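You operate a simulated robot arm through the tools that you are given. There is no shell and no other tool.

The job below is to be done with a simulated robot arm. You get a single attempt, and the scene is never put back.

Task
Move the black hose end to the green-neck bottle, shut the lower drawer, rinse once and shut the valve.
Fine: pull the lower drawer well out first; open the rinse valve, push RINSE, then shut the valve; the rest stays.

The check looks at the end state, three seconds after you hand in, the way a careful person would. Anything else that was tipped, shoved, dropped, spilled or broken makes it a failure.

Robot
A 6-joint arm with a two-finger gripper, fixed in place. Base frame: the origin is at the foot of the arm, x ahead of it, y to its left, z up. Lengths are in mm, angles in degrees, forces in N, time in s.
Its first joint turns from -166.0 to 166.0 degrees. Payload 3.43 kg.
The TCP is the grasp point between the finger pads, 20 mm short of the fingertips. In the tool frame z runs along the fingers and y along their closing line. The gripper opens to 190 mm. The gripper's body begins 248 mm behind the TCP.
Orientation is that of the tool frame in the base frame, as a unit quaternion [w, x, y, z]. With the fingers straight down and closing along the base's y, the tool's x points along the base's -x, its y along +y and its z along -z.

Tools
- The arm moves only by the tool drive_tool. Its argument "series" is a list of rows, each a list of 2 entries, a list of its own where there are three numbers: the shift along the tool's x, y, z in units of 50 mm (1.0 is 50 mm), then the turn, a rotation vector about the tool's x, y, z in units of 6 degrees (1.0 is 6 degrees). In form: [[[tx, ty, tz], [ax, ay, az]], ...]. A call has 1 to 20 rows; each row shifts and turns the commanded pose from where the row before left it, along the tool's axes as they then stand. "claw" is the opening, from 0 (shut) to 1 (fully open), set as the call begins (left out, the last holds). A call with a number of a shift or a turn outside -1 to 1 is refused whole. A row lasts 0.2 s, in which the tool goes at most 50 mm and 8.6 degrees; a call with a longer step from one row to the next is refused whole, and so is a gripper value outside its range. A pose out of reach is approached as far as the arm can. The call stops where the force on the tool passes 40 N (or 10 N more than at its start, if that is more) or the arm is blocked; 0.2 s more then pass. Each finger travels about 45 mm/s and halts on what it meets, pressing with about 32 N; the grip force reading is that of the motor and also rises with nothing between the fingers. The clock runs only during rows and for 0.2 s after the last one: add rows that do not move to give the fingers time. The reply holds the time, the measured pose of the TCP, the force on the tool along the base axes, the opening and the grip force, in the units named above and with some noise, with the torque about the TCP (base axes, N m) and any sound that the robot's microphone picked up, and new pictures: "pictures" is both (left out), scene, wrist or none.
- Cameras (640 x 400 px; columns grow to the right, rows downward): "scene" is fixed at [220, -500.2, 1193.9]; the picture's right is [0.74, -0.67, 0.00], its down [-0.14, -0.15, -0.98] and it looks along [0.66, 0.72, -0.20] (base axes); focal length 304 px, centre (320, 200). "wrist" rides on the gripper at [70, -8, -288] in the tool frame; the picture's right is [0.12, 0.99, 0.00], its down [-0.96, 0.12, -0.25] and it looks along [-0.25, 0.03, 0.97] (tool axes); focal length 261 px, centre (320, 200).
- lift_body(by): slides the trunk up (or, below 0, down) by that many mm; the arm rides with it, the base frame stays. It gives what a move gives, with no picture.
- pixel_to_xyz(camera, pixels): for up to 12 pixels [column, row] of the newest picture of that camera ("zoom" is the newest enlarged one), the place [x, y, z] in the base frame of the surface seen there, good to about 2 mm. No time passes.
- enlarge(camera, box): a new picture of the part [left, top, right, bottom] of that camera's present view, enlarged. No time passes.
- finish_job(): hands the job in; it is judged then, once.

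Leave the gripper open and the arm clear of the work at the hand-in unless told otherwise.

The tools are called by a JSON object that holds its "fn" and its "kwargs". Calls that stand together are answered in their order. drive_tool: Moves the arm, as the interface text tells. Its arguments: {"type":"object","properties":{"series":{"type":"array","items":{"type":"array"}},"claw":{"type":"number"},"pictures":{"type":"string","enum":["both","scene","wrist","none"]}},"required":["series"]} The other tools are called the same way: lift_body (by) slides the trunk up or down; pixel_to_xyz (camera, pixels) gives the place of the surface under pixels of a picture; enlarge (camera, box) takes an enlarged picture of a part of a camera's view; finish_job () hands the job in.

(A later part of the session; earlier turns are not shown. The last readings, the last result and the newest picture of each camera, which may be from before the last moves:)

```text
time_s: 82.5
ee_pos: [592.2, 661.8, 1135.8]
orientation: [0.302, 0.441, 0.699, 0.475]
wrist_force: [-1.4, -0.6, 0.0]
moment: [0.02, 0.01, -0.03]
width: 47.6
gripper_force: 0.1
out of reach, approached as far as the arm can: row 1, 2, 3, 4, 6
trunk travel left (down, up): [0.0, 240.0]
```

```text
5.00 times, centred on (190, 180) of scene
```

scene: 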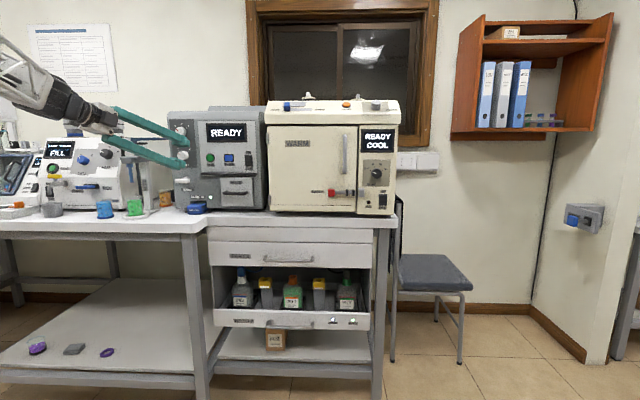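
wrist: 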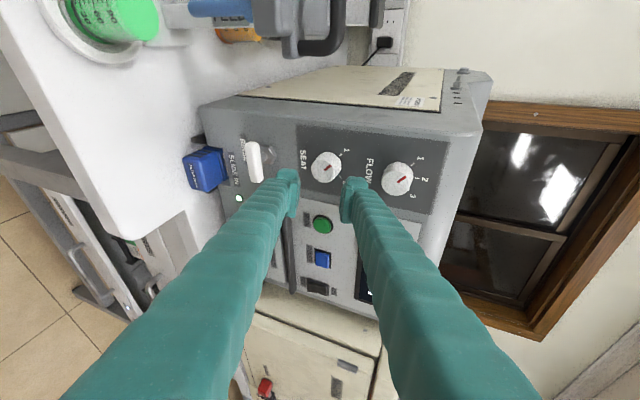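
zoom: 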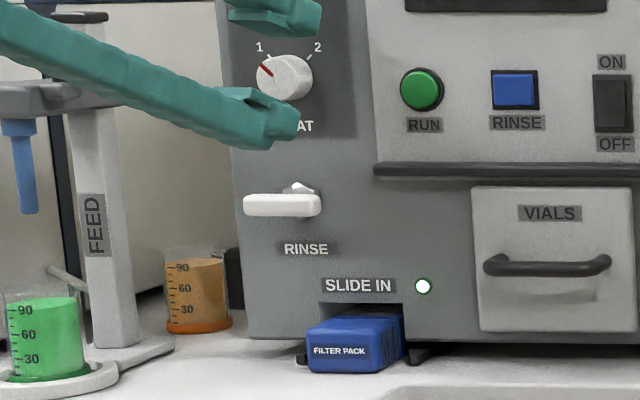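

Yawing pushed the arm into an awkward wrist configuration and it drifted up to z≈1136. There's no contact, but the tips are near the SEAT and FLOW knobs. I'll close the fingers to gain clearance and back away up and outward from the panel.

{"fn": "drive_tool", "kwargs": {"series": [[[0, 0, 0], [0, 0, 0]], [[0, 0, 0], [0, 0, 0]], [[-0.1, 0.548, -0.518], [0, 0, 0]], [[-0.1, 0.548, -0.518], [0, 0, 0]], [[-0.1, 0.548, -0.518], [0, 0, 0]], [[-0.1, 0.548, -0.518], [0, 0, 0]], [[0, 0, 0], [0, 0, 0]]], "claw": 0, "pictures": "both"}}

```text
time_s: 84.1
ee_pos: [544.8, 620.0, 1275.6]
orientation: [0.306, 0.443, 0.69, 0.484]
wrist_force: [0.1, -0.5, -0.6]
moment: [0.0, 0.0, -0.03]
width: 0.0
gripper_force: 31.6
trunk travel left (down, up): [0.0, 240.0]
```

scene: 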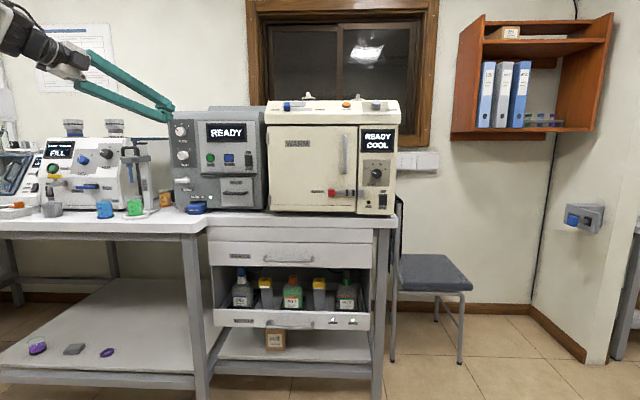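
wrist: 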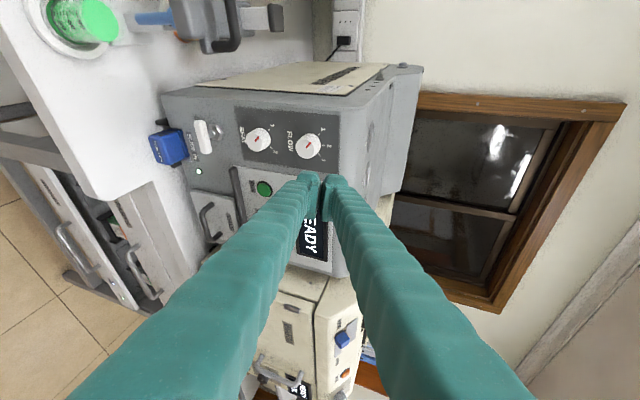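

I'm clear of the panel at d≈824, z≈1276, exactly as commanded. The trouble came from lining the tool up with the forearm, which is a wrist singularity. A steeper 40° pitch avoids it and still lets the fingers straddle the lever. I'll pitch the tool down to about 60° here in free space to recover a clean arm posture.

{"fn": "drive_tool", "kwargs": {"series": [[[0, 0, 0], [0.914, 0, 0]], [[0, 0, 0], [0.914, 0, 0]], [[0, 0, 0], [0.914, 0, 0]], [[0, 0, 0], [0.914, 0, 0]], [[0, 0, 0], [0.914, 0, 0]], [[0, 0, 0], [0.914, 0, 0]], [[0, 0, 0], [0.914, 0, 0]], [[0, 0, 0], [0, 0, 0]]], "claw": 0, "pictures": "both"}}

```text
time_s: 85.9
ee_pos: [546.8, 618.3, 1274.4]
orientation: [0.143, 0.518, 0.811, 0.231]
wrist_force: [-0.2, 0.7, 0.2]
moment: [-0.01, -0.01, -0.04]
width: 0.1
gripper_force: 31.8
trunk travel left (down, up): [0.0, 240.0]
```

scene: 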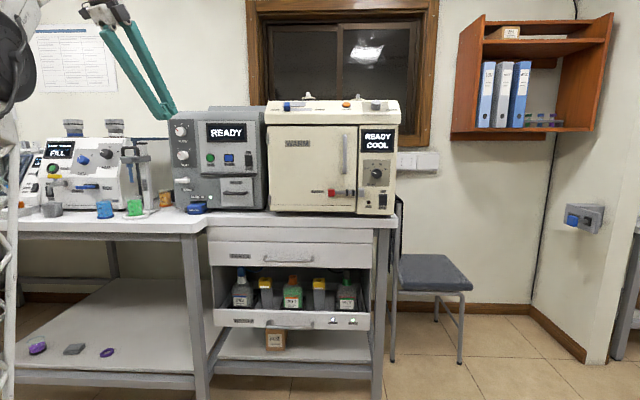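
wrist: 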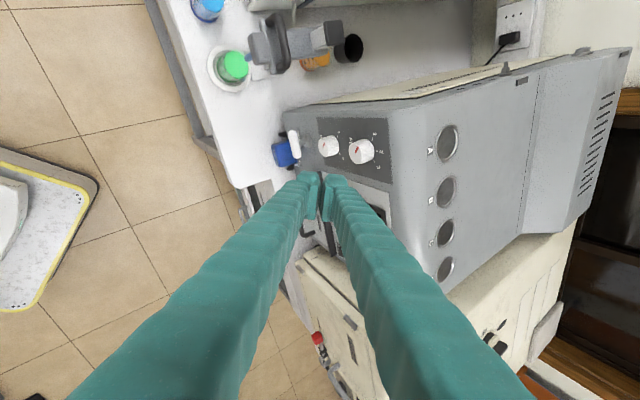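

The posture is recovered cleanly. I'll now yaw back about 21° so the tool points at the panel, and bring the pitch to 40°.

{"fn": "drive_tool", "kwargs": {"series": [[[0, 0, 0], [0.0065, 0.464, -0.756]], [[0, 0, 0], [0.0065, 0.464, -0.756]], [[0, 0, 0], [0.0065, 0.464, -0.756]], [[0, 0, 0], [0.0065, 0.464, -0.756]], [[0, 0, 0], [-0.767, 0, 0]], [[0, 0, 0], [-0.767, 0, 0]], [[0, 0, 0], [-0.767, 0, 0]], [[0, 0, 0], [-0.767, 0, 0]], [[0, 0, 0], [0, 0, 0]]], "claw": 0, "pictures": "both"}}

```text
time_s: 87.9
ee_pos: [546.3, 616.8, 1275.3]
orientation: [0.155, 0.338, 0.84, 0.395]
wrist_force: [-0.3, -0.8, -0.6]
moment: [-0.01, 0.0, -0.01]
width: 0.0
gripper_force: 31.6
trunk travel left (down, up): [0.0, 240.0]
```

scene: 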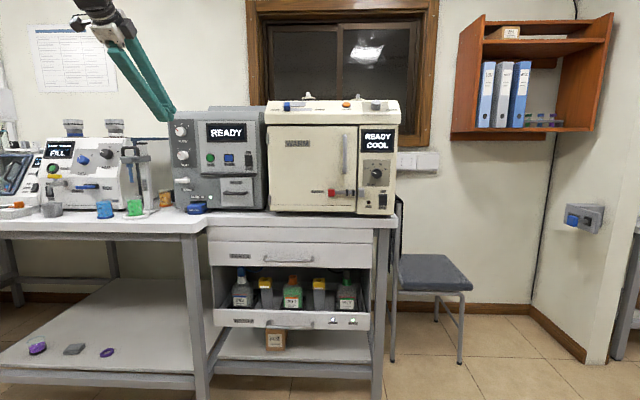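
wrist: 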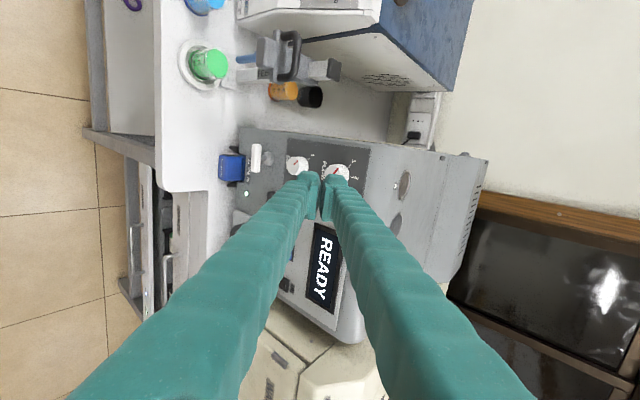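

The pose is clean: 40° pitch, d≈822, z≈1275. I'll move down to the pre-insert point about 30 mm short of the lever along the tool axis, with the fingers 26 mm apart.

{"fn": "drive_tool", "kwargs": {"series": [[[0.0372, -0.511, 0.733], [0, 0, 0]], [[0.0372, -0.511, 0.733], [0, 0, 0]], [[0.0372, -0.511, 0.733], [0, 0, 0]], [[0.0372, -0.511, 0.733], [0, 0, 0]], [[0.0372, -0.511, 0.733], [0, 0, 0]], [[0, 0, 0], [0, 0, 0]]], "claw": 0.14, "pictures": "both"}}

{"fn": "enlarge", "kwargs": {"camera": "wrist", "box": [260, 110, 420, 270]}}

{"fn": "enlarge", "kwargs": {"camera": "scene", "box": [140, 140, 240, 220]}}

```text
time_s: 89.3
ee_pos: [578.1, 669.3, 1057.7]
orientation: [0.154, 0.338, 0.841, 0.393]
wrist_force: [-0.3, 0.8, 0.5]
moment: [-0.01, 0.01, 0.0]
width: 26.9
gripper_force: 0.1
trunk travel left (down, up): [0.0, 240.0]
```

scene: 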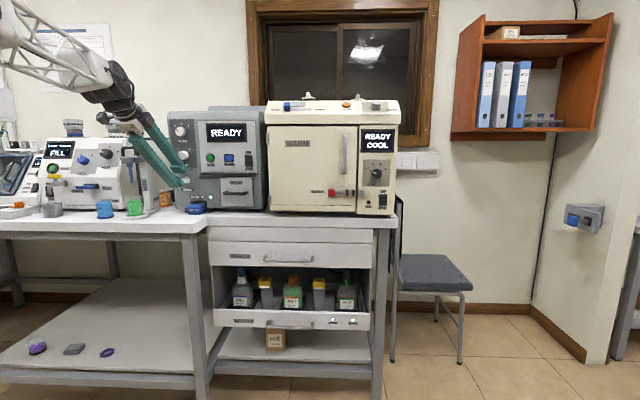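
wrist: 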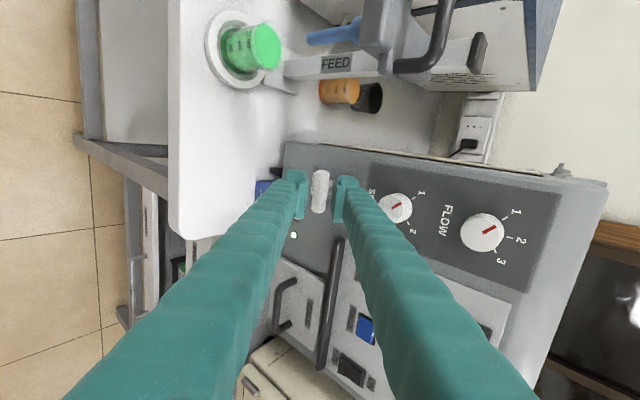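

```text
2.50 times, centred on (340, 190) of wrist
```

zoom: 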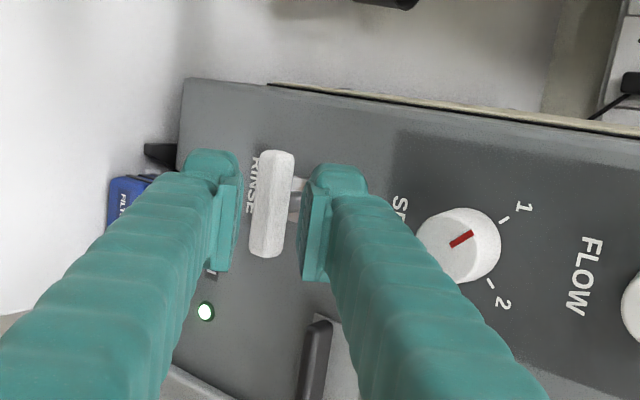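

```text
5.00 times, centred on (190, 180) of scene
```

zoom: 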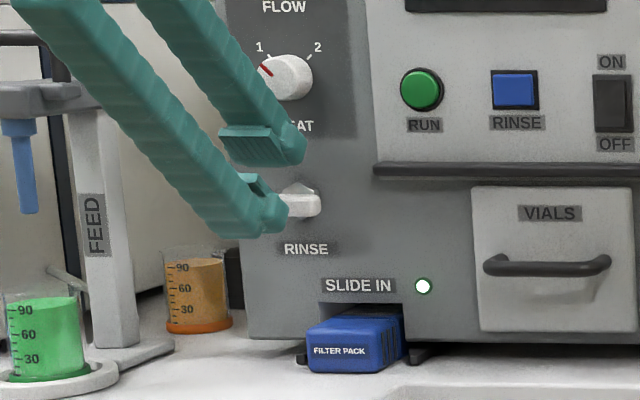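

The lever lies centred between the pads in the wrist zoom (lever 250–295, pads at 238 and 300). I'll nudge 2 mm right and 1.5 mm up, then slide in slowly 22 mm along the tool axis.

{"fn": "drive_tool", "kwargs": {"series": [[[-0.045, 0.03, 0], [0, 0, 0]], [[0, 0, 0.12], [0, 0, 0]], [[0, 0, 0.12], [0, 0, 0]], [[0, 0, 0.1], [0, 0, 0]], [[0, 0, 0.1], [0, 0, 0]], [[0, 0, 0], [0, 0, 0]]], "claw": 0.14, "pictures": "both"}}

{"fn": "enlarge", "kwargs": {"camera": "wrist", "box": [270, 130, 390, 250]}}

{"fn": "enlarge", "kwargs": {"camera": "scene", "box": [150, 150, 230, 210]}}

```text
time_s: 90.7
ee_pos: [591.1, 678.9, 1047.5]
orientation: [0.154, 0.338, 0.841, 0.393]
wrist_force: [-0.1, 0.3, 0.2]
moment: [0.03, -0.04, 0.01]
width: 26.7
gripper_force: 0.0
trunk travel left (down, up): [0.0, 240.0]
```

scene: 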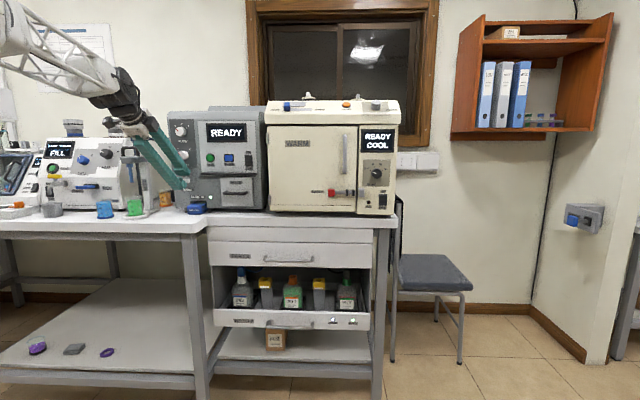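
wrist: 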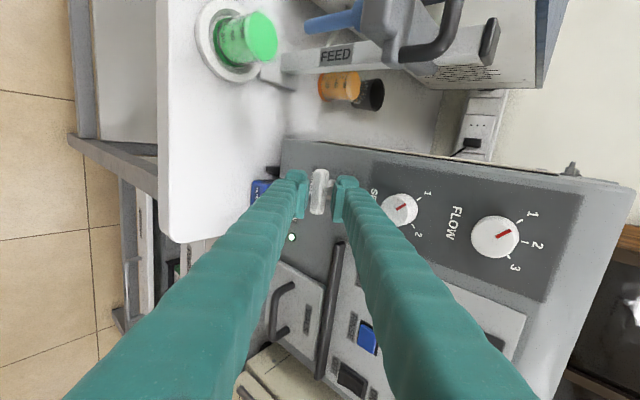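

```text
3.33 times, centred on (330, 190) of wrist
```

zoom: 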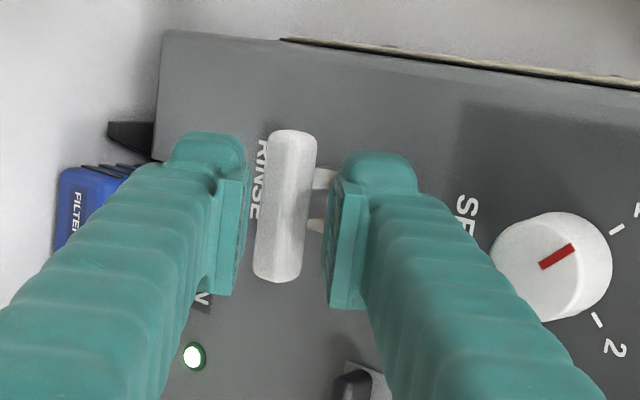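

```text
6.67 times, centred on (190, 180) of scene
```

zoom: 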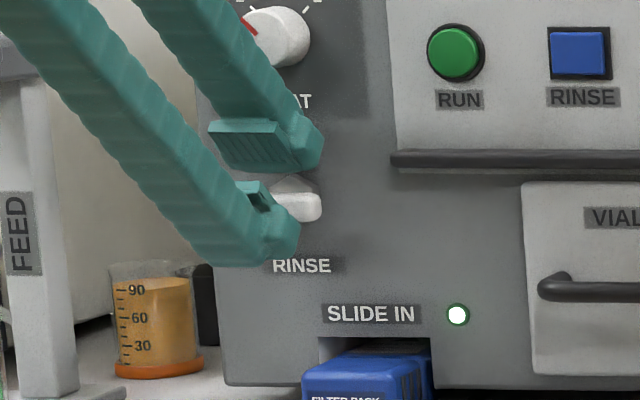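

There's no contact so far, and the lever is centred. I'll insert a further 9 mm.

{"fn": "drive_tool", "kwargs": {"series": [[[0, 0, 0.06], [0, 0, 0]], [[0, 0, 0.06], [0, 0, 0]], [[0, 0, 0.06], [0, 0, 0]], [[0, 0, 0], [0, 0, 0]]], "claw": 0.14, "pictures": "both"}}

{"fn": "enlarge", "kwargs": {"camera": "wrist", "box": [270, 130, 390, 250]}}

{"fn": "enlarge", "kwargs": {"camera": "scene", "box": [150, 150, 230, 210]}}

```text
time_s: 91.7
ee_pos: [595.8, 684.3, 1040.9]
orientation: [0.154, 0.338, 0.841, 0.394]
wrist_force: [0.5, 0.0, -0.5]
moment: [-0.01, 0.0, -0.03]
width: 26.6
gripper_force: 0.0
trunk travel left (down, up): [0.0, 240.0]
```

scene: 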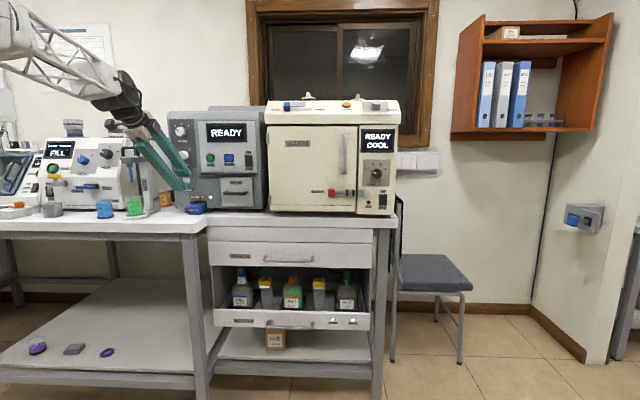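
wrist: 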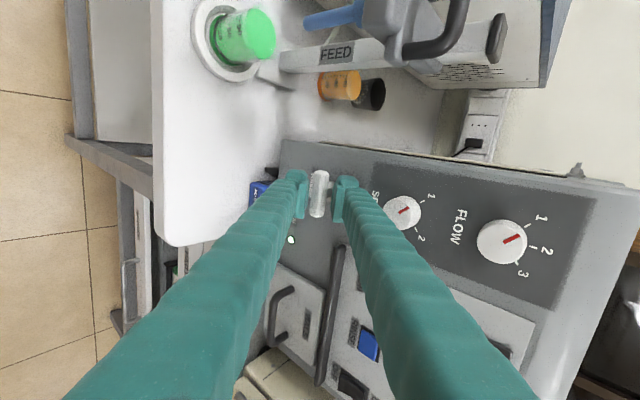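

```text
3.33 times, centred on (330, 190) of wrist
```

zoom: 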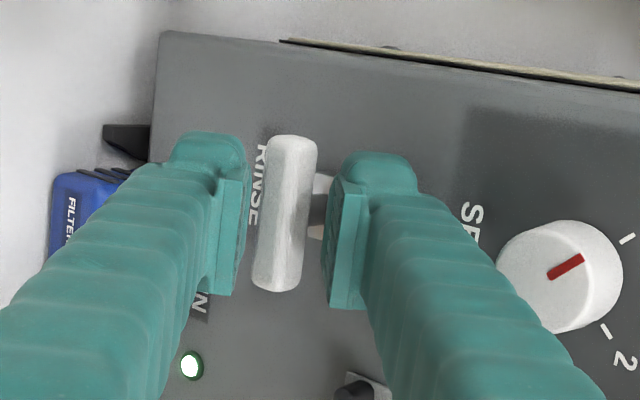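

```text
6.67 times, centred on (190, 180) of scene
```

zoom: 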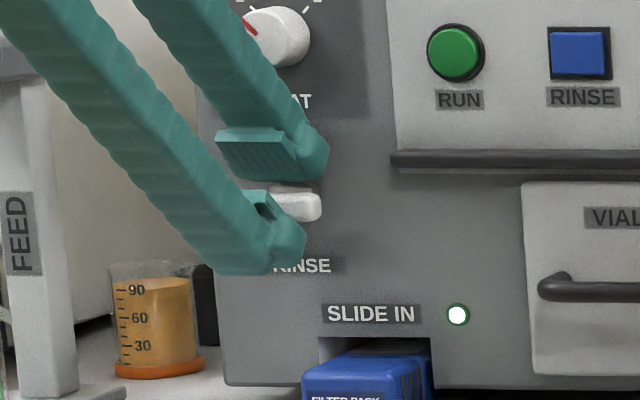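

The lever is well inside the fork at d≈905, z≈1041, with no force. I'll narrow to about 23 mm and test a small counter-clockwise roll of 18°, watching the torque and the lever.

{"fn": "drive_tool", "kwargs": {"series": [[[0, 0, 0], [0, 0, 0]], [[0, 0, 0], [0, 0, -0.75]], [[0, 0, 0], [0, 0, -0.75]], [[0, 0, 0], [0, 0, -0.75]], [[0, 0, 0], [0, 0, -0.75]], [[0, 0, 0], [0, 0, 0]]], "claw": 0.12, "pictures": "both"}}

{"fn": "enlarge", "kwargs": {"camera": "wrist", "box": [270, 130, 390, 250]}}

{"fn": "enlarge", "kwargs": {"camera": "scene", "box": [150, 150, 230, 210]}}

```text
time_s: 93.1
ee_pos: [596.4, 683.7, 1040.3]
orientation: [0.214, 0.203, 0.883, 0.365]
wrist_force: [-9.5, -5.4, -2.7]
moment: [-0.11, 0.19, -0.22]
width: 27.8
gripper_force: 3.3
trunk travel left (down, up): [0.0, 240.0]
```

scene: 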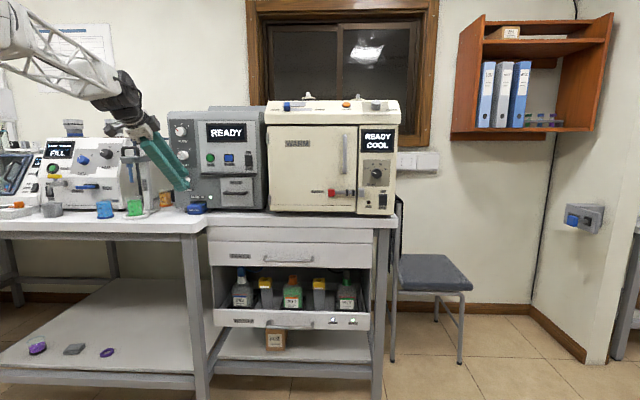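
wrist: 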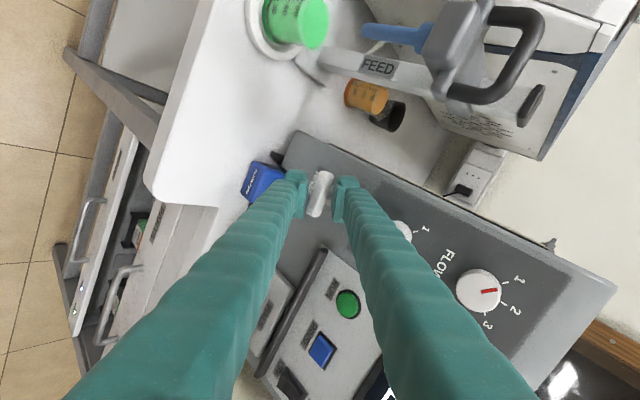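

```text
3.33 times, centred on (330, 190) of wrist
```

zoom: 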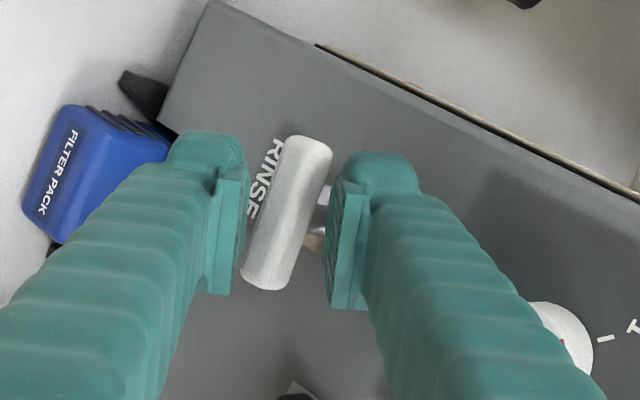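

```text
6.67 times, centred on (190, 180) of scene
```

zoom: 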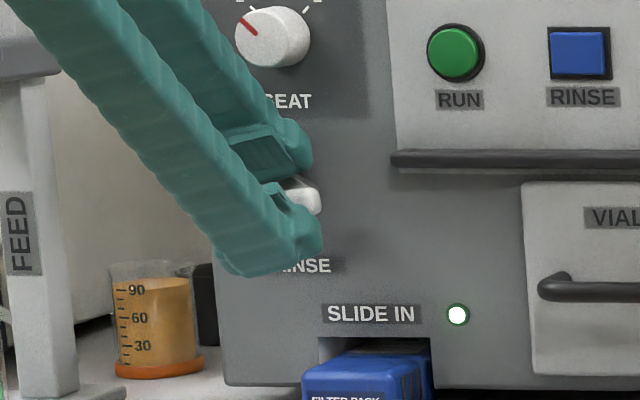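

The lever didn't follow. The fingers were pushed open to 27.8 mm with about 11 N, so that direction is the closed stop. I'll roll back and test clockwise by 18°.

{"fn": "drive_tool", "kwargs": {"series": [[[0, 0, 0], [0, 0, 0.75]], [[0, 0, 0], [0, 0, 0.75]], [[0, 0, 0], [0, 0, 0.75]], [[0, 0, 0], [0, 0, 0.75]], [[0, 0, 0], [0, 0, 0]], [[0, 0, 0], [0, 0, 0.75]], [[0, 0, 0], [0, 0, 0.75]], [[0, 0, 0], [0, 0, 0.75]], [[0, 0, 0], [0, 0, 0.75]], [[0, 0, 0], [0, 0, 0]]], "claw": 0.12, "pictures": "both"}}

{"fn": "enlarge", "kwargs": {"camera": "wrist", "box": [270, 130, 390, 250]}}

{"fn": "enlarge", "kwargs": {"camera": "scene", "box": [150, 150, 230, 210]}}

```text
time_s: 95.3
ee_pos: [597.5, 683.7, 1038.6]
orientation: [0.092, 0.467, 0.777, 0.413]
wrist_force: [-6.5, -10.5, -3.8]
moment: [-0.32, -0.02, 0.17]
width: 27.5
gripper_force: 3.5
trunk travel left (down, up): [0.0, 240.0]
```

scene: 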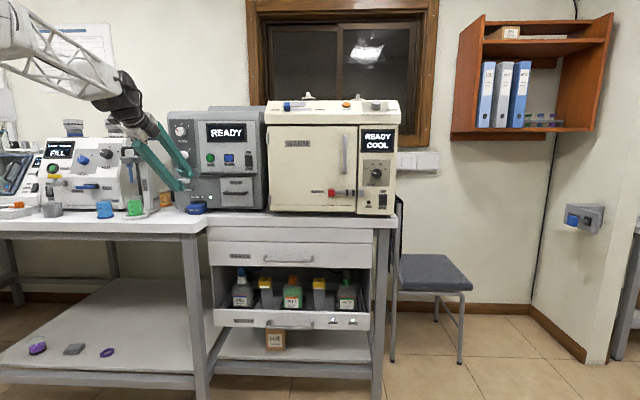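
wrist: 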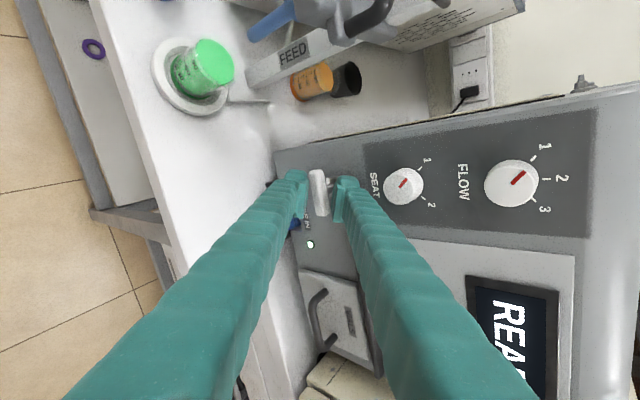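

```text
3.33 times, centred on (330, 190) of wrist
```

zoom: 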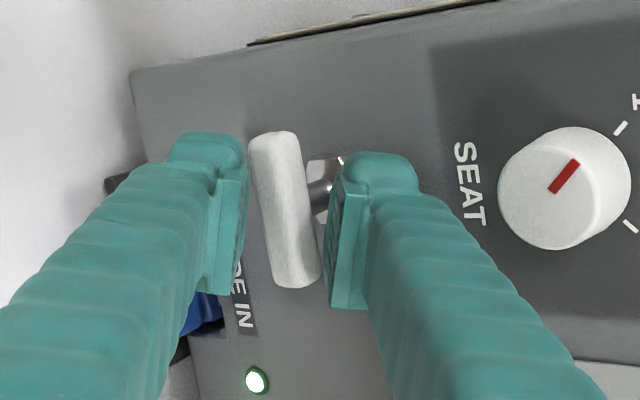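

```text
6.67 times, centred on (190, 180) of scene
```

zoom: 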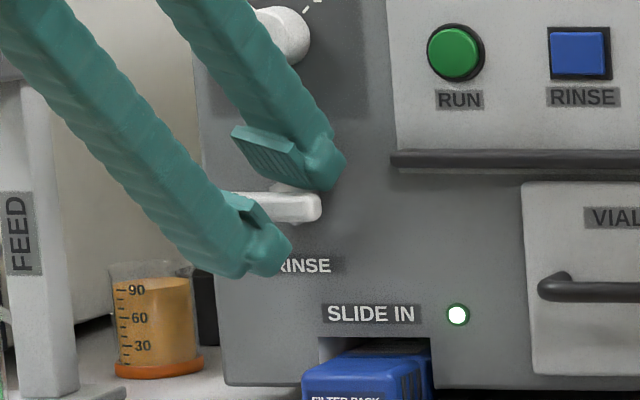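

In both directions the fingers were only pushed open, because my loose hold was too weak. I'll check from measured points whether the lever moved at all.

{"fn": "pixel_to_xyz", "kwargs": {"camera": "zoom", "pixels": [[245, 203], [260, 204], [280, 206], [300, 208], [312, 209]]}}

{"fn": "enlarge", "kwargs": {"camera": "wrist", "box": [290, 150, 360, 230]}}

{"fn": "pixel_to_xyz", "kwargs": {"camera": "zoom", "pixels": [[230, 100], [245, 150], [260, 200], [275, 250], [285, 300], [290, 330]]}}

```text
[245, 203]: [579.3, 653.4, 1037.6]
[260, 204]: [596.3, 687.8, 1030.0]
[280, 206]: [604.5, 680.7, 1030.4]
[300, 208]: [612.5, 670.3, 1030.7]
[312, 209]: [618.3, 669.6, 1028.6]
```

```text
5.00 times, centred on (325, 190) of wrist
```

zoom: 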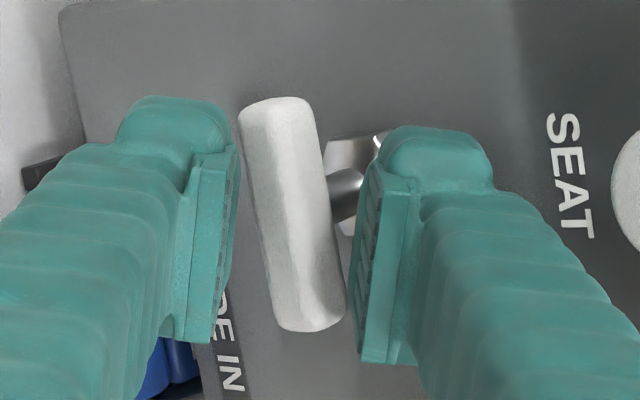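

```text
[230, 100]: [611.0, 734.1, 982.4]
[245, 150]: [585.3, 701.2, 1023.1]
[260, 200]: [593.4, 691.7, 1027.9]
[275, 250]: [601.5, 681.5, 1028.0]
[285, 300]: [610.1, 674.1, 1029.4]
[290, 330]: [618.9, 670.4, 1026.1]
```

The lever is still horizontal (z 1028–1029 along its length), so it simply needs a firm grip. I'll roll back to aligned and close firmly on it.

{"fn": "drive_tool", "kwargs": {"series": [[[0, 0, 0], [0, 0, -0.75]], [[0, 0, 0], [0, 0, -0.75]], [[0, 0, 0], [0, 0, -0.75]], [[0, 0, 0], [0, 0, -0.75]], [[0, 0, 0], [0, 0, 0]]], "claw": 0.13, "pictures": "none"}}

{"fn": "drive_tool", "kwargs": {"series": [[[0, 0, 0], [0, 0, 0]], [[0, 0, 0], [0, 0, 0]], [[0, 0, 0], [0, 0, 0]]], "claw": 0, "pictures": "both"}}

{"fn": "enlarge", "kwargs": {"camera": "wrist", "box": [270, 130, 390, 250]}}

```text
time_s: 96.5
ee_pos: [596.0, 681.8, 1040.0]
orientation: [0.154, 0.339, 0.841, 0.393]
wrist_force: [-0.6, 0.6, -0.1]
moment: [0.01, -0.01, 0.0]
width: 24.9
gripper_force: 0.1
trunk travel left (down, up): [0.0, 240.0]
```

```text
time_s: 97.4
ee_pos: [591.8, 679.7, 1044.1]
orientation: [0.154, 0.339, 0.84, 0.394]
wrist_force: [-32.3, -34.0, 14.9]
moment: [-0.31, 0.3, -0.5]
width: 6.0
gripper_force: 38.3
trunk travel left (down, up): [0.0, 240.0]
stopped in row 3: the force on the tool passed its limit at 45 N (the readings are from after the stop); the commanded pose is now the measured one
```

scene: 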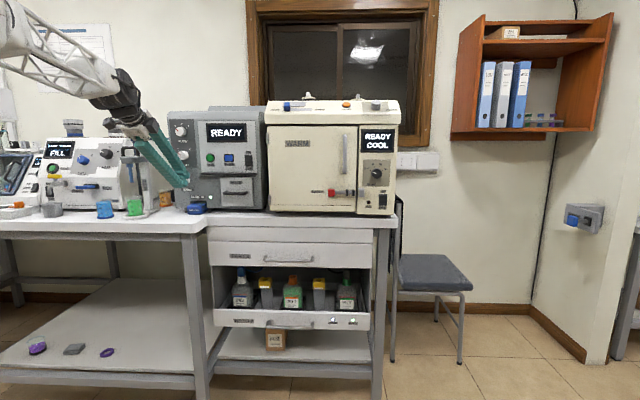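
wrist: 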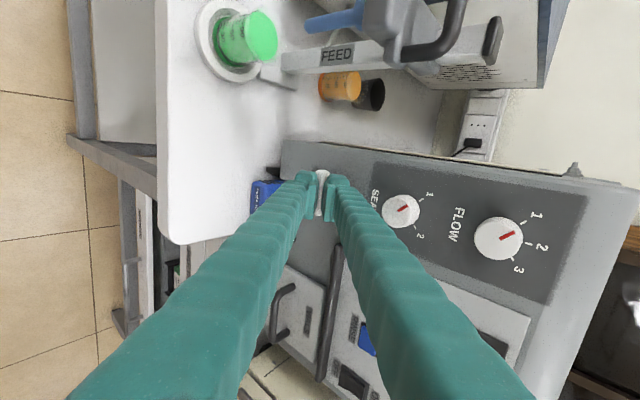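

```text
3.33 times, centred on (330, 190) of wrist
```

zoom: 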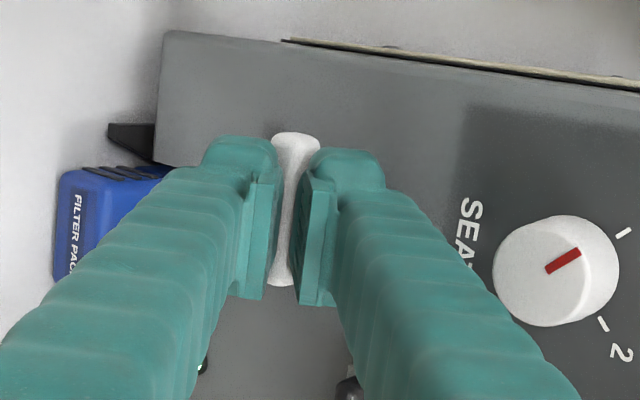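

The pads slipped over the lever's edge (6 mm) and pressed the tool outward with about 45 N. A firm grip doesn't hold at this tilt. I'll open right away to relieve it.

{"fn": "drive_tool", "kwargs": {"series": [[[0, 0, 0], [0, 0, 0]], [[0, 0, 0], [0, 0, 0]], [[0, 0, 0], [0, 0, 0]]], "claw": 0.14, "pictures": "both"}}

{"fn": "enlarge", "kwargs": {"camera": "wrist", "box": [270, 130, 390, 250]}}

{"fn": "enlarge", "kwargs": {"camera": "scene", "box": [150, 150, 230, 210]}}

```text
time_s: 98.2
ee_pos: [595.7, 681.6, 1040.7]
orientation: [0.154, 0.339, 0.841, 0.393]
wrist_force: [0.2, 0.6, 0.0]
moment: [0.0, 0.02, -0.03]
width: 26.5
gripper_force: 0.1
trunk travel left (down, up): [0.0, 240.0]
```

scene: 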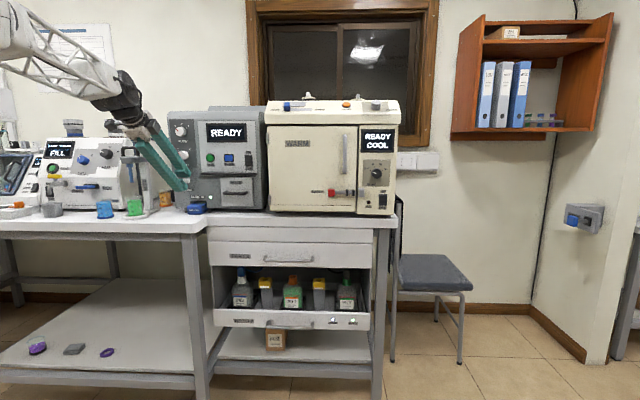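
wrist: 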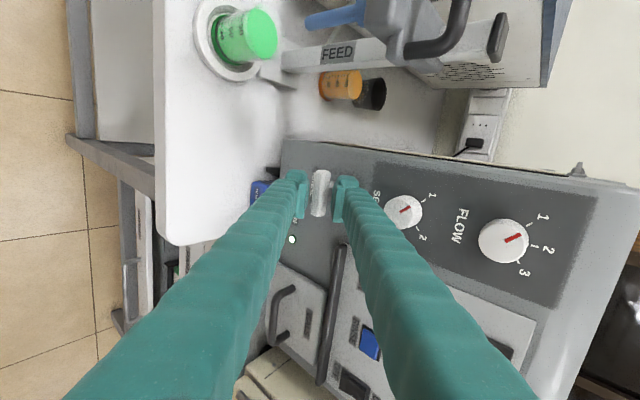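

```text
3.33 times, centred on (330, 190) of wrist
```

zoom: 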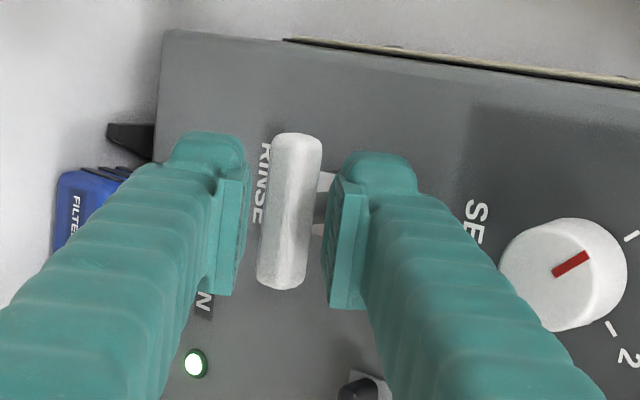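

```text
6.67 times, centred on (190, 180) of scene
```

zoom: 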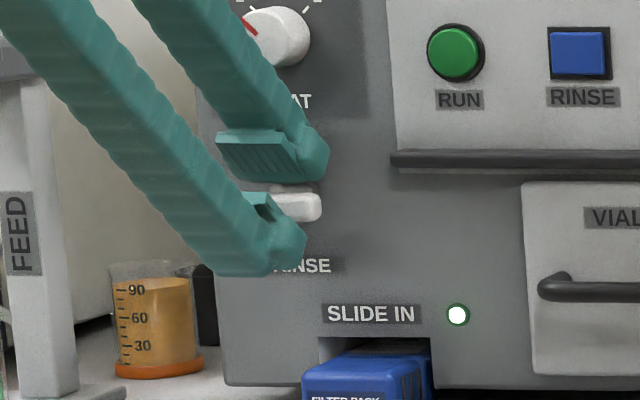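

The lever is unharmed and still horizontal. Instead I'll push one end of the bar with closed fingertips, using the arm's strength. First I'll check what lies to the right of the lever.

{"fn": "enlarge", "kwargs": {"camera": "scene", "box": [160, 130, 260, 215]}}

{"fn": "pixel_to_xyz", "kwargs": {"camera": "scene", "pixels": [[201.5, 173.5], [205, 173.5], [215, 174], [209, 158], [225, 158], [210, 198], [183, 156], [200, 180], [195, 180]]}}

```text
4.71 times, centred on (210, 172) of scene
```

zoom: 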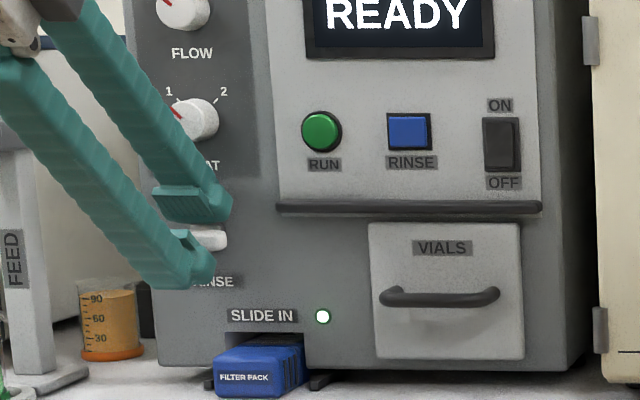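

```text
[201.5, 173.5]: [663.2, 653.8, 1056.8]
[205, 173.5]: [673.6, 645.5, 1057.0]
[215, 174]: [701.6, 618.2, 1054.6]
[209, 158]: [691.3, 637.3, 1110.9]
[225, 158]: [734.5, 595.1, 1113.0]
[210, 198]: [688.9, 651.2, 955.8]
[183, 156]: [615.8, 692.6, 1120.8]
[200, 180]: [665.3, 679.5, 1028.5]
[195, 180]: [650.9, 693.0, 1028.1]
```

The black rail's left end is at v≈+7, so there is room to push the bar's right end (v≈-45) from above. I'll back the fork off, close the fingers, and place the fingertips just above the right half of the bar.

{"fn": "drive_tool", "kwargs": {"series": [[[0, 0, -0.4], [0, 0, 0]], [[0, 0, -0.5], [0, 0, 0]], [[-0.76, 0, 0], [0, 0, 0]], [[0, 0.23, -0.192], [0, 0, 0]], [[0, 0, 0], [0, 0, 0]]], "claw": 0.14, "pictures": "none"}}

{"fn": "drive_tool", "kwargs": {"series": [[[0, 0, 0], [0, 0, 0]], [[0, 0, 0], [0, 0, 0]], [[0, 0.224, 0.269], [0, 0, 0]], [[0, 0.224, 0.269], [0, 0, 0]], [[0, -0.146, 0.122], [0, 0, 0]], [[0, 0, 0], [0, 0, 0]]], "claw": 0, "pictures": "both"}}

{"fn": "enlarge", "kwargs": {"camera": "wrist", "box": [270, 110, 390, 230]}}

{"fn": "enlarge", "kwargs": {"camera": "scene", "box": [150, 150, 230, 210]}}

```text
time_s: 99.4
ee_pos: [598.7, 632.4, 1083.0]
orientation: [0.154, 0.338, 0.841, 0.393]
wrist_force: [-0.6, -0.5, -0.2]
moment: [-0.03, -0.01, 0.03]
width: 26.4
gripper_force: 0.1
trunk travel left (down, up): [0.0, 240.0]
```

```text
time_s: 100.8
ee_pos: [621.8, 656.2, 1072.8]
orientation: [0.155, 0.339, 0.841, 0.393]
wrist_force: [-0.3, -0.1, 0.2]
moment: [0.0, -0.02, -0.01]
width: 0.3
gripper_force: 31.6
trunk travel left (down, up): [0.0, 240.0]
```

scene: 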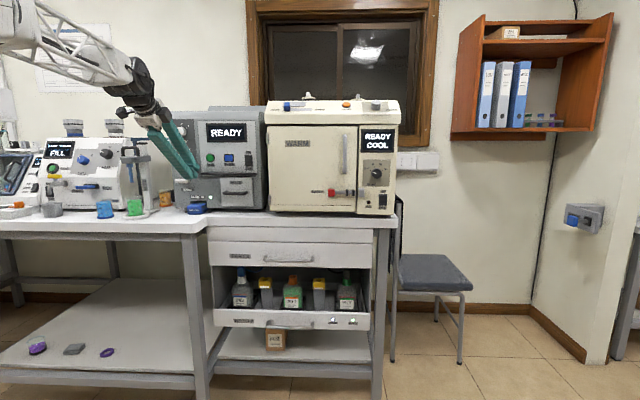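
wrist: 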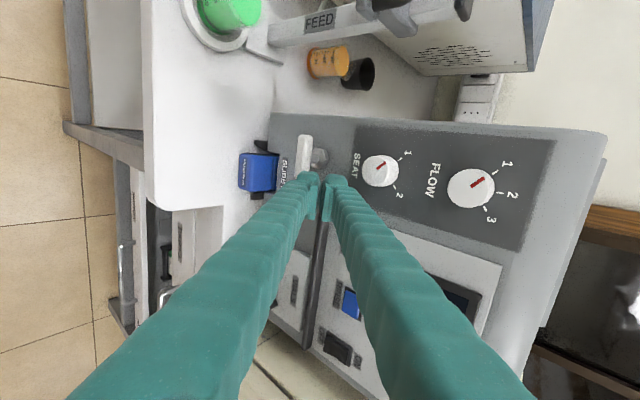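

```text
3.33 times, centred on (330, 170) of wrist
```

zoom: 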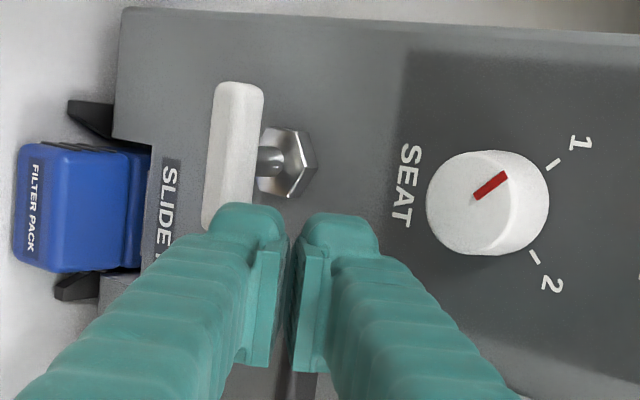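

```text
6.67 times, centred on (190, 180) of scene
```

zoom: 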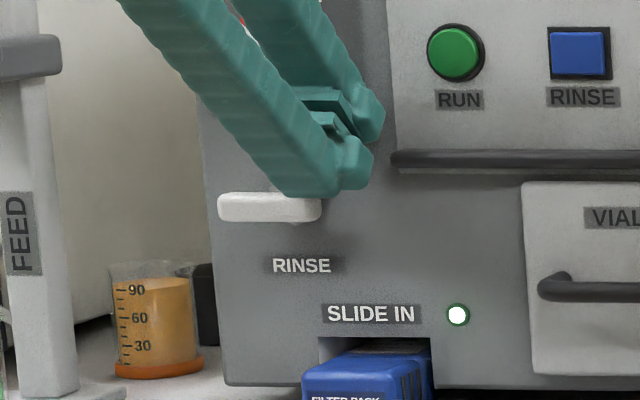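

The fingertips are above the bar's right end, overlapping it by about 8 mm. I'll press straight down in 3 mm steps (12 mm total) and watch whether the bar turns.

{"fn": "drive_tool", "kwargs": {"series": [[[0, -0.046, 0.0384], [0, 0, 0]], [[0, -0.046, 0.0384], [0, 0, 0]], [[0, -0.046, 0.0384], [0, 0, 0]], [[0, -0.046, 0.0384], [0, 0, 0]], [[0, 0, 0], [0, 0, 0]]], "claw": 0, "pictures": "both"}}

{"fn": "enlarge", "kwargs": {"camera": "scene", "box": [150, 150, 230, 210]}}

```text
time_s: 102.0
ee_pos: [622.2, 656.7, 1063.1]
orientation: [0.155, 0.338, 0.841, 0.394]
wrist_force: [0.9, 0.0, 5.6]
moment: [0.05, 0.06, 0.02]
width: 0.0
gripper_force: 31.8
trunk travel left (down, up): [0.0, 240.0]
```

scene: 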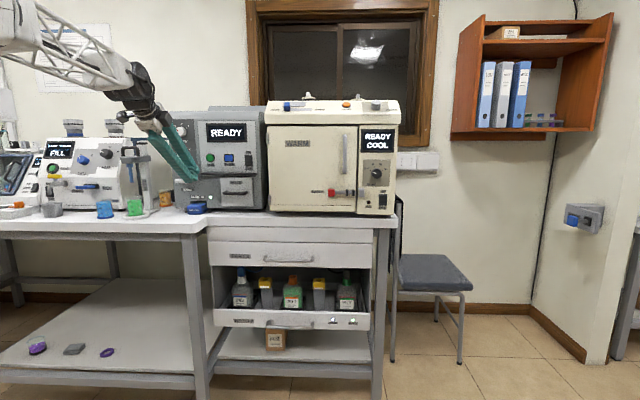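
wrist: 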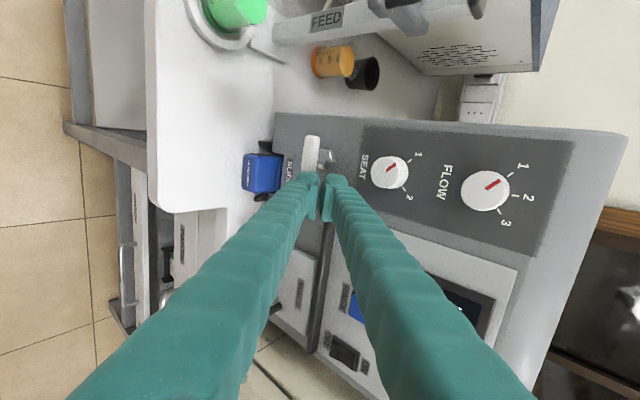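

```text
6.67 times, centred on (190, 180) of scene
```

zoom: 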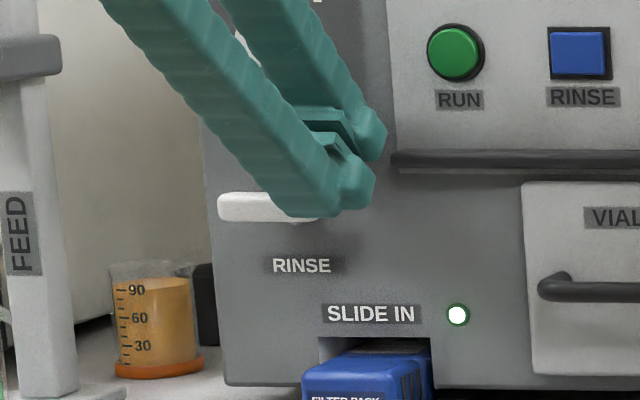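

Light contact now at 5.6 N. I'll continue pressing down in small steps.

{"fn": "drive_tool", "kwargs": {"series": [[[0, -0.031, 0.0256], [0, 0, 0]], [[0, -0.031, 0.0256], [0, 0, 0]], [[0, -0.031, 0.0256], [0, 0, 0]], [[0, -0.031, 0.0256], [0, 0, 0]], [[0, 0, 0], [0, 0, 0]]], "claw": 0, "pictures": "both"}}

{"fn": "enlarge", "kwargs": {"camera": "scene", "box": [150, 150, 230, 210]}}

```text
time_s: 103.0
ee_pos: [621.8, 656.3, 1061.9]
orientation: [0.155, 0.338, 0.838, 0.398]
wrist_force: [-6.4, -9.9, 14.3]
moment: [0.01, 0.3, 0.0]
width: 0.0
gripper_force: 32.1
trunk travel left (down, up): [0.0, 240.0]
stopped in row 4: the force on the tool passed its limit at 43 N (the readings are from after the stop); the commanded pose is now the measured one
```

scene: 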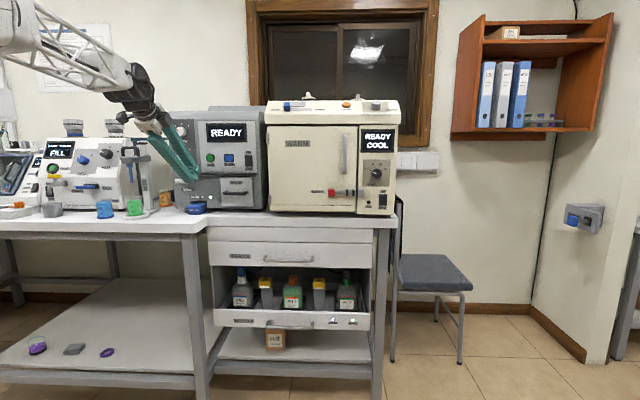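
wrist: 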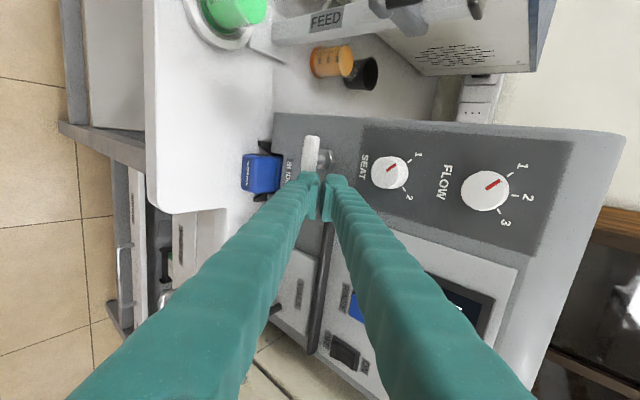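

```text
6.67 times, centred on (190, 180) of scene
```

zoom: 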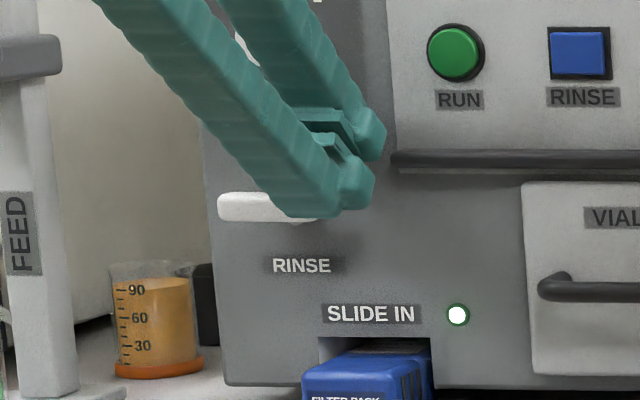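

43 N to the right-end-down direction and the bar didn't budge, so clockwise is the closed stop. Opening must be counter-clockwise, with the left end down. I'll lift off, back out, and move over to the left end at poker centre v≈-102. The FEED stand is at v≤-195, so that space is free.

{"fn": "drive_tool", "kwargs": {"series": [[[0, 0.23, -0.192], [0, 0, 0]], [[0, -0.384, -0.461], [0, 0, 0]], [[0.78, 0, 0], [0, 0, 0]], [[0.78, 0, 0], [0, 0, 0]], [[0, 0, 0], [0, 0, 0]]], "claw": 0, "pictures": "both"}}

{"fn": "enlarge", "kwargs": {"camera": "wrist", "box": [260, 110, 400, 250]}}

```text
time_s: 104.2
ee_pos: [553.4, 687.8, 1078.5]
orientation: [0.158, 0.344, 0.837, 0.396]
wrist_force: [-0.6, -0.4, 0.7]
moment: [0.01, 0.05, 0.06]
width: 0.1
gripper_force: 32.1
trunk travel left (down, up): [0.0, 240.0]
```

scene: 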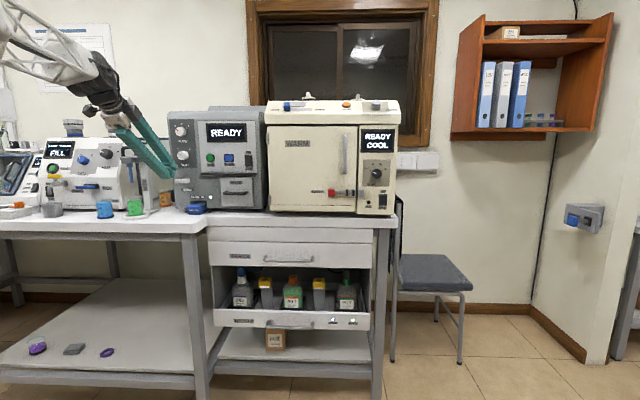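
wrist: 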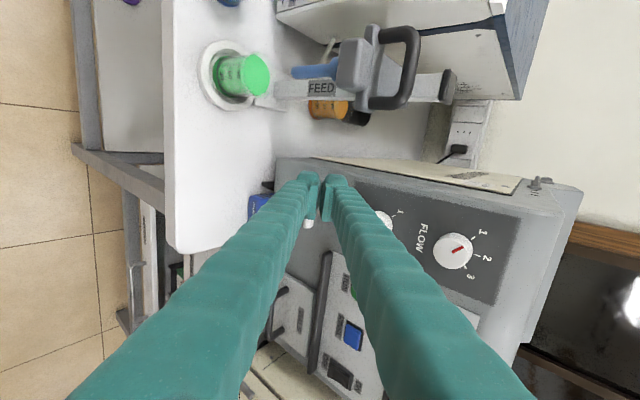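

```text
2.86 times, centred on (330, 180) of wrist
```

zoom: 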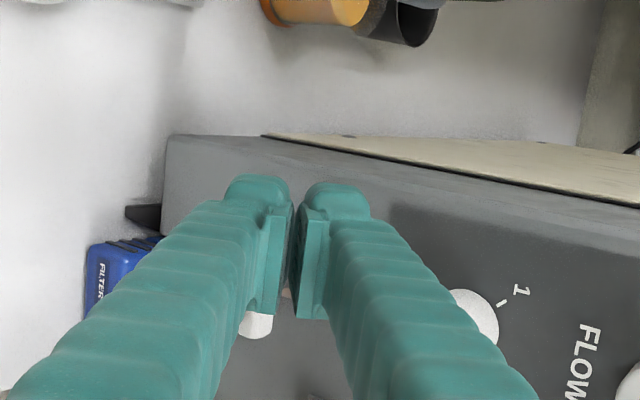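

I'm at v≈-95. I'll shift 7 mm further left, move forward over the bar's left end, and press down gently.

{"fn": "drive_tool", "kwargs": {"series": [[[0.14, 0, 0], [0, 0, 0]], [[0, 0.17, 0.2], [0, 0, 0]], [[0, 0.17, 0.2], [0, 0, 0]], [[0, 0, 0], [0, 0, 0]]], "claw": 0, "pictures": "both"}}

{"fn": "enlarge", "kwargs": {"camera": "scene", "box": [150, 150, 230, 210]}}

{"fn": "enlarge", "kwargs": {"camera": "wrist", "box": [260, 130, 380, 250]}}

```text
time_s: 105.2
ee_pos: [556.2, 712.9, 1076.1]
orientation: [0.156, 0.338, 0.839, 0.396]
wrist_force: [-0.1, 0.5, 0.0]
moment: [0.01, 0.01, 0.01]
width: 0.0
gripper_force: 32.1
trunk travel left (down, up): [0.0, 240.0]
```

scene: 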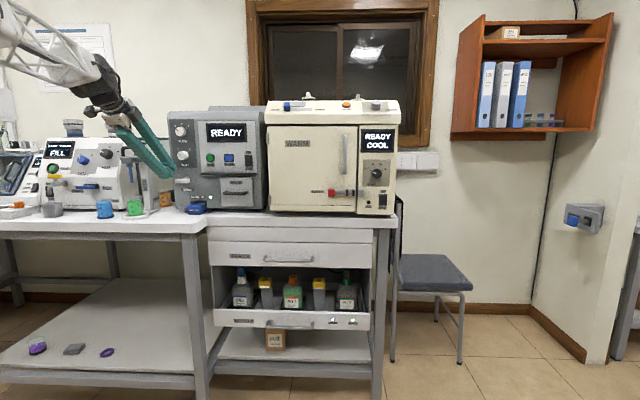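
wrist: 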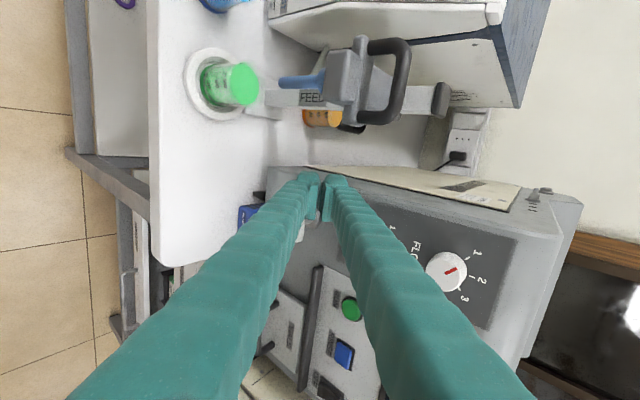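

```text
6.67 times, centred on (190, 180) of scene
```

zoom: 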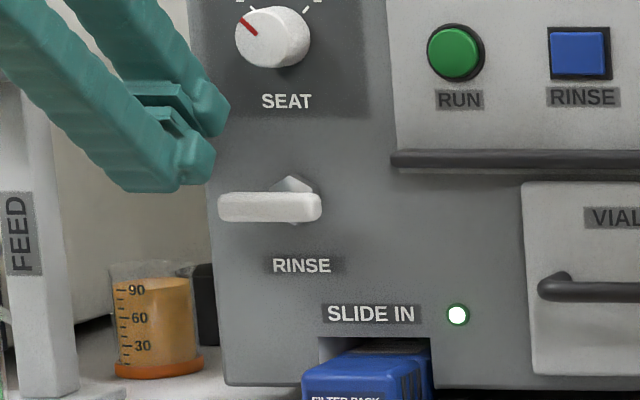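

```text
3.33 times, centred on (320, 190) of wrist
```

zoom: 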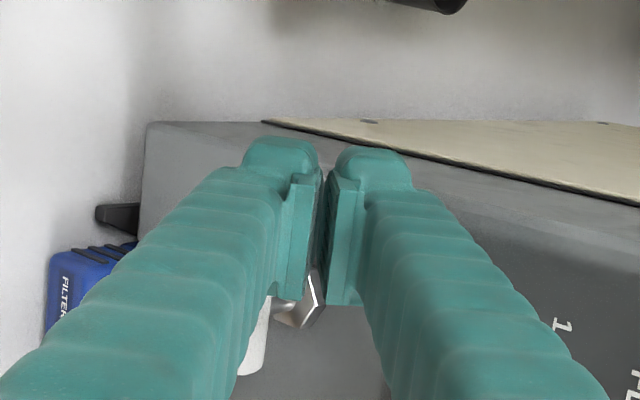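

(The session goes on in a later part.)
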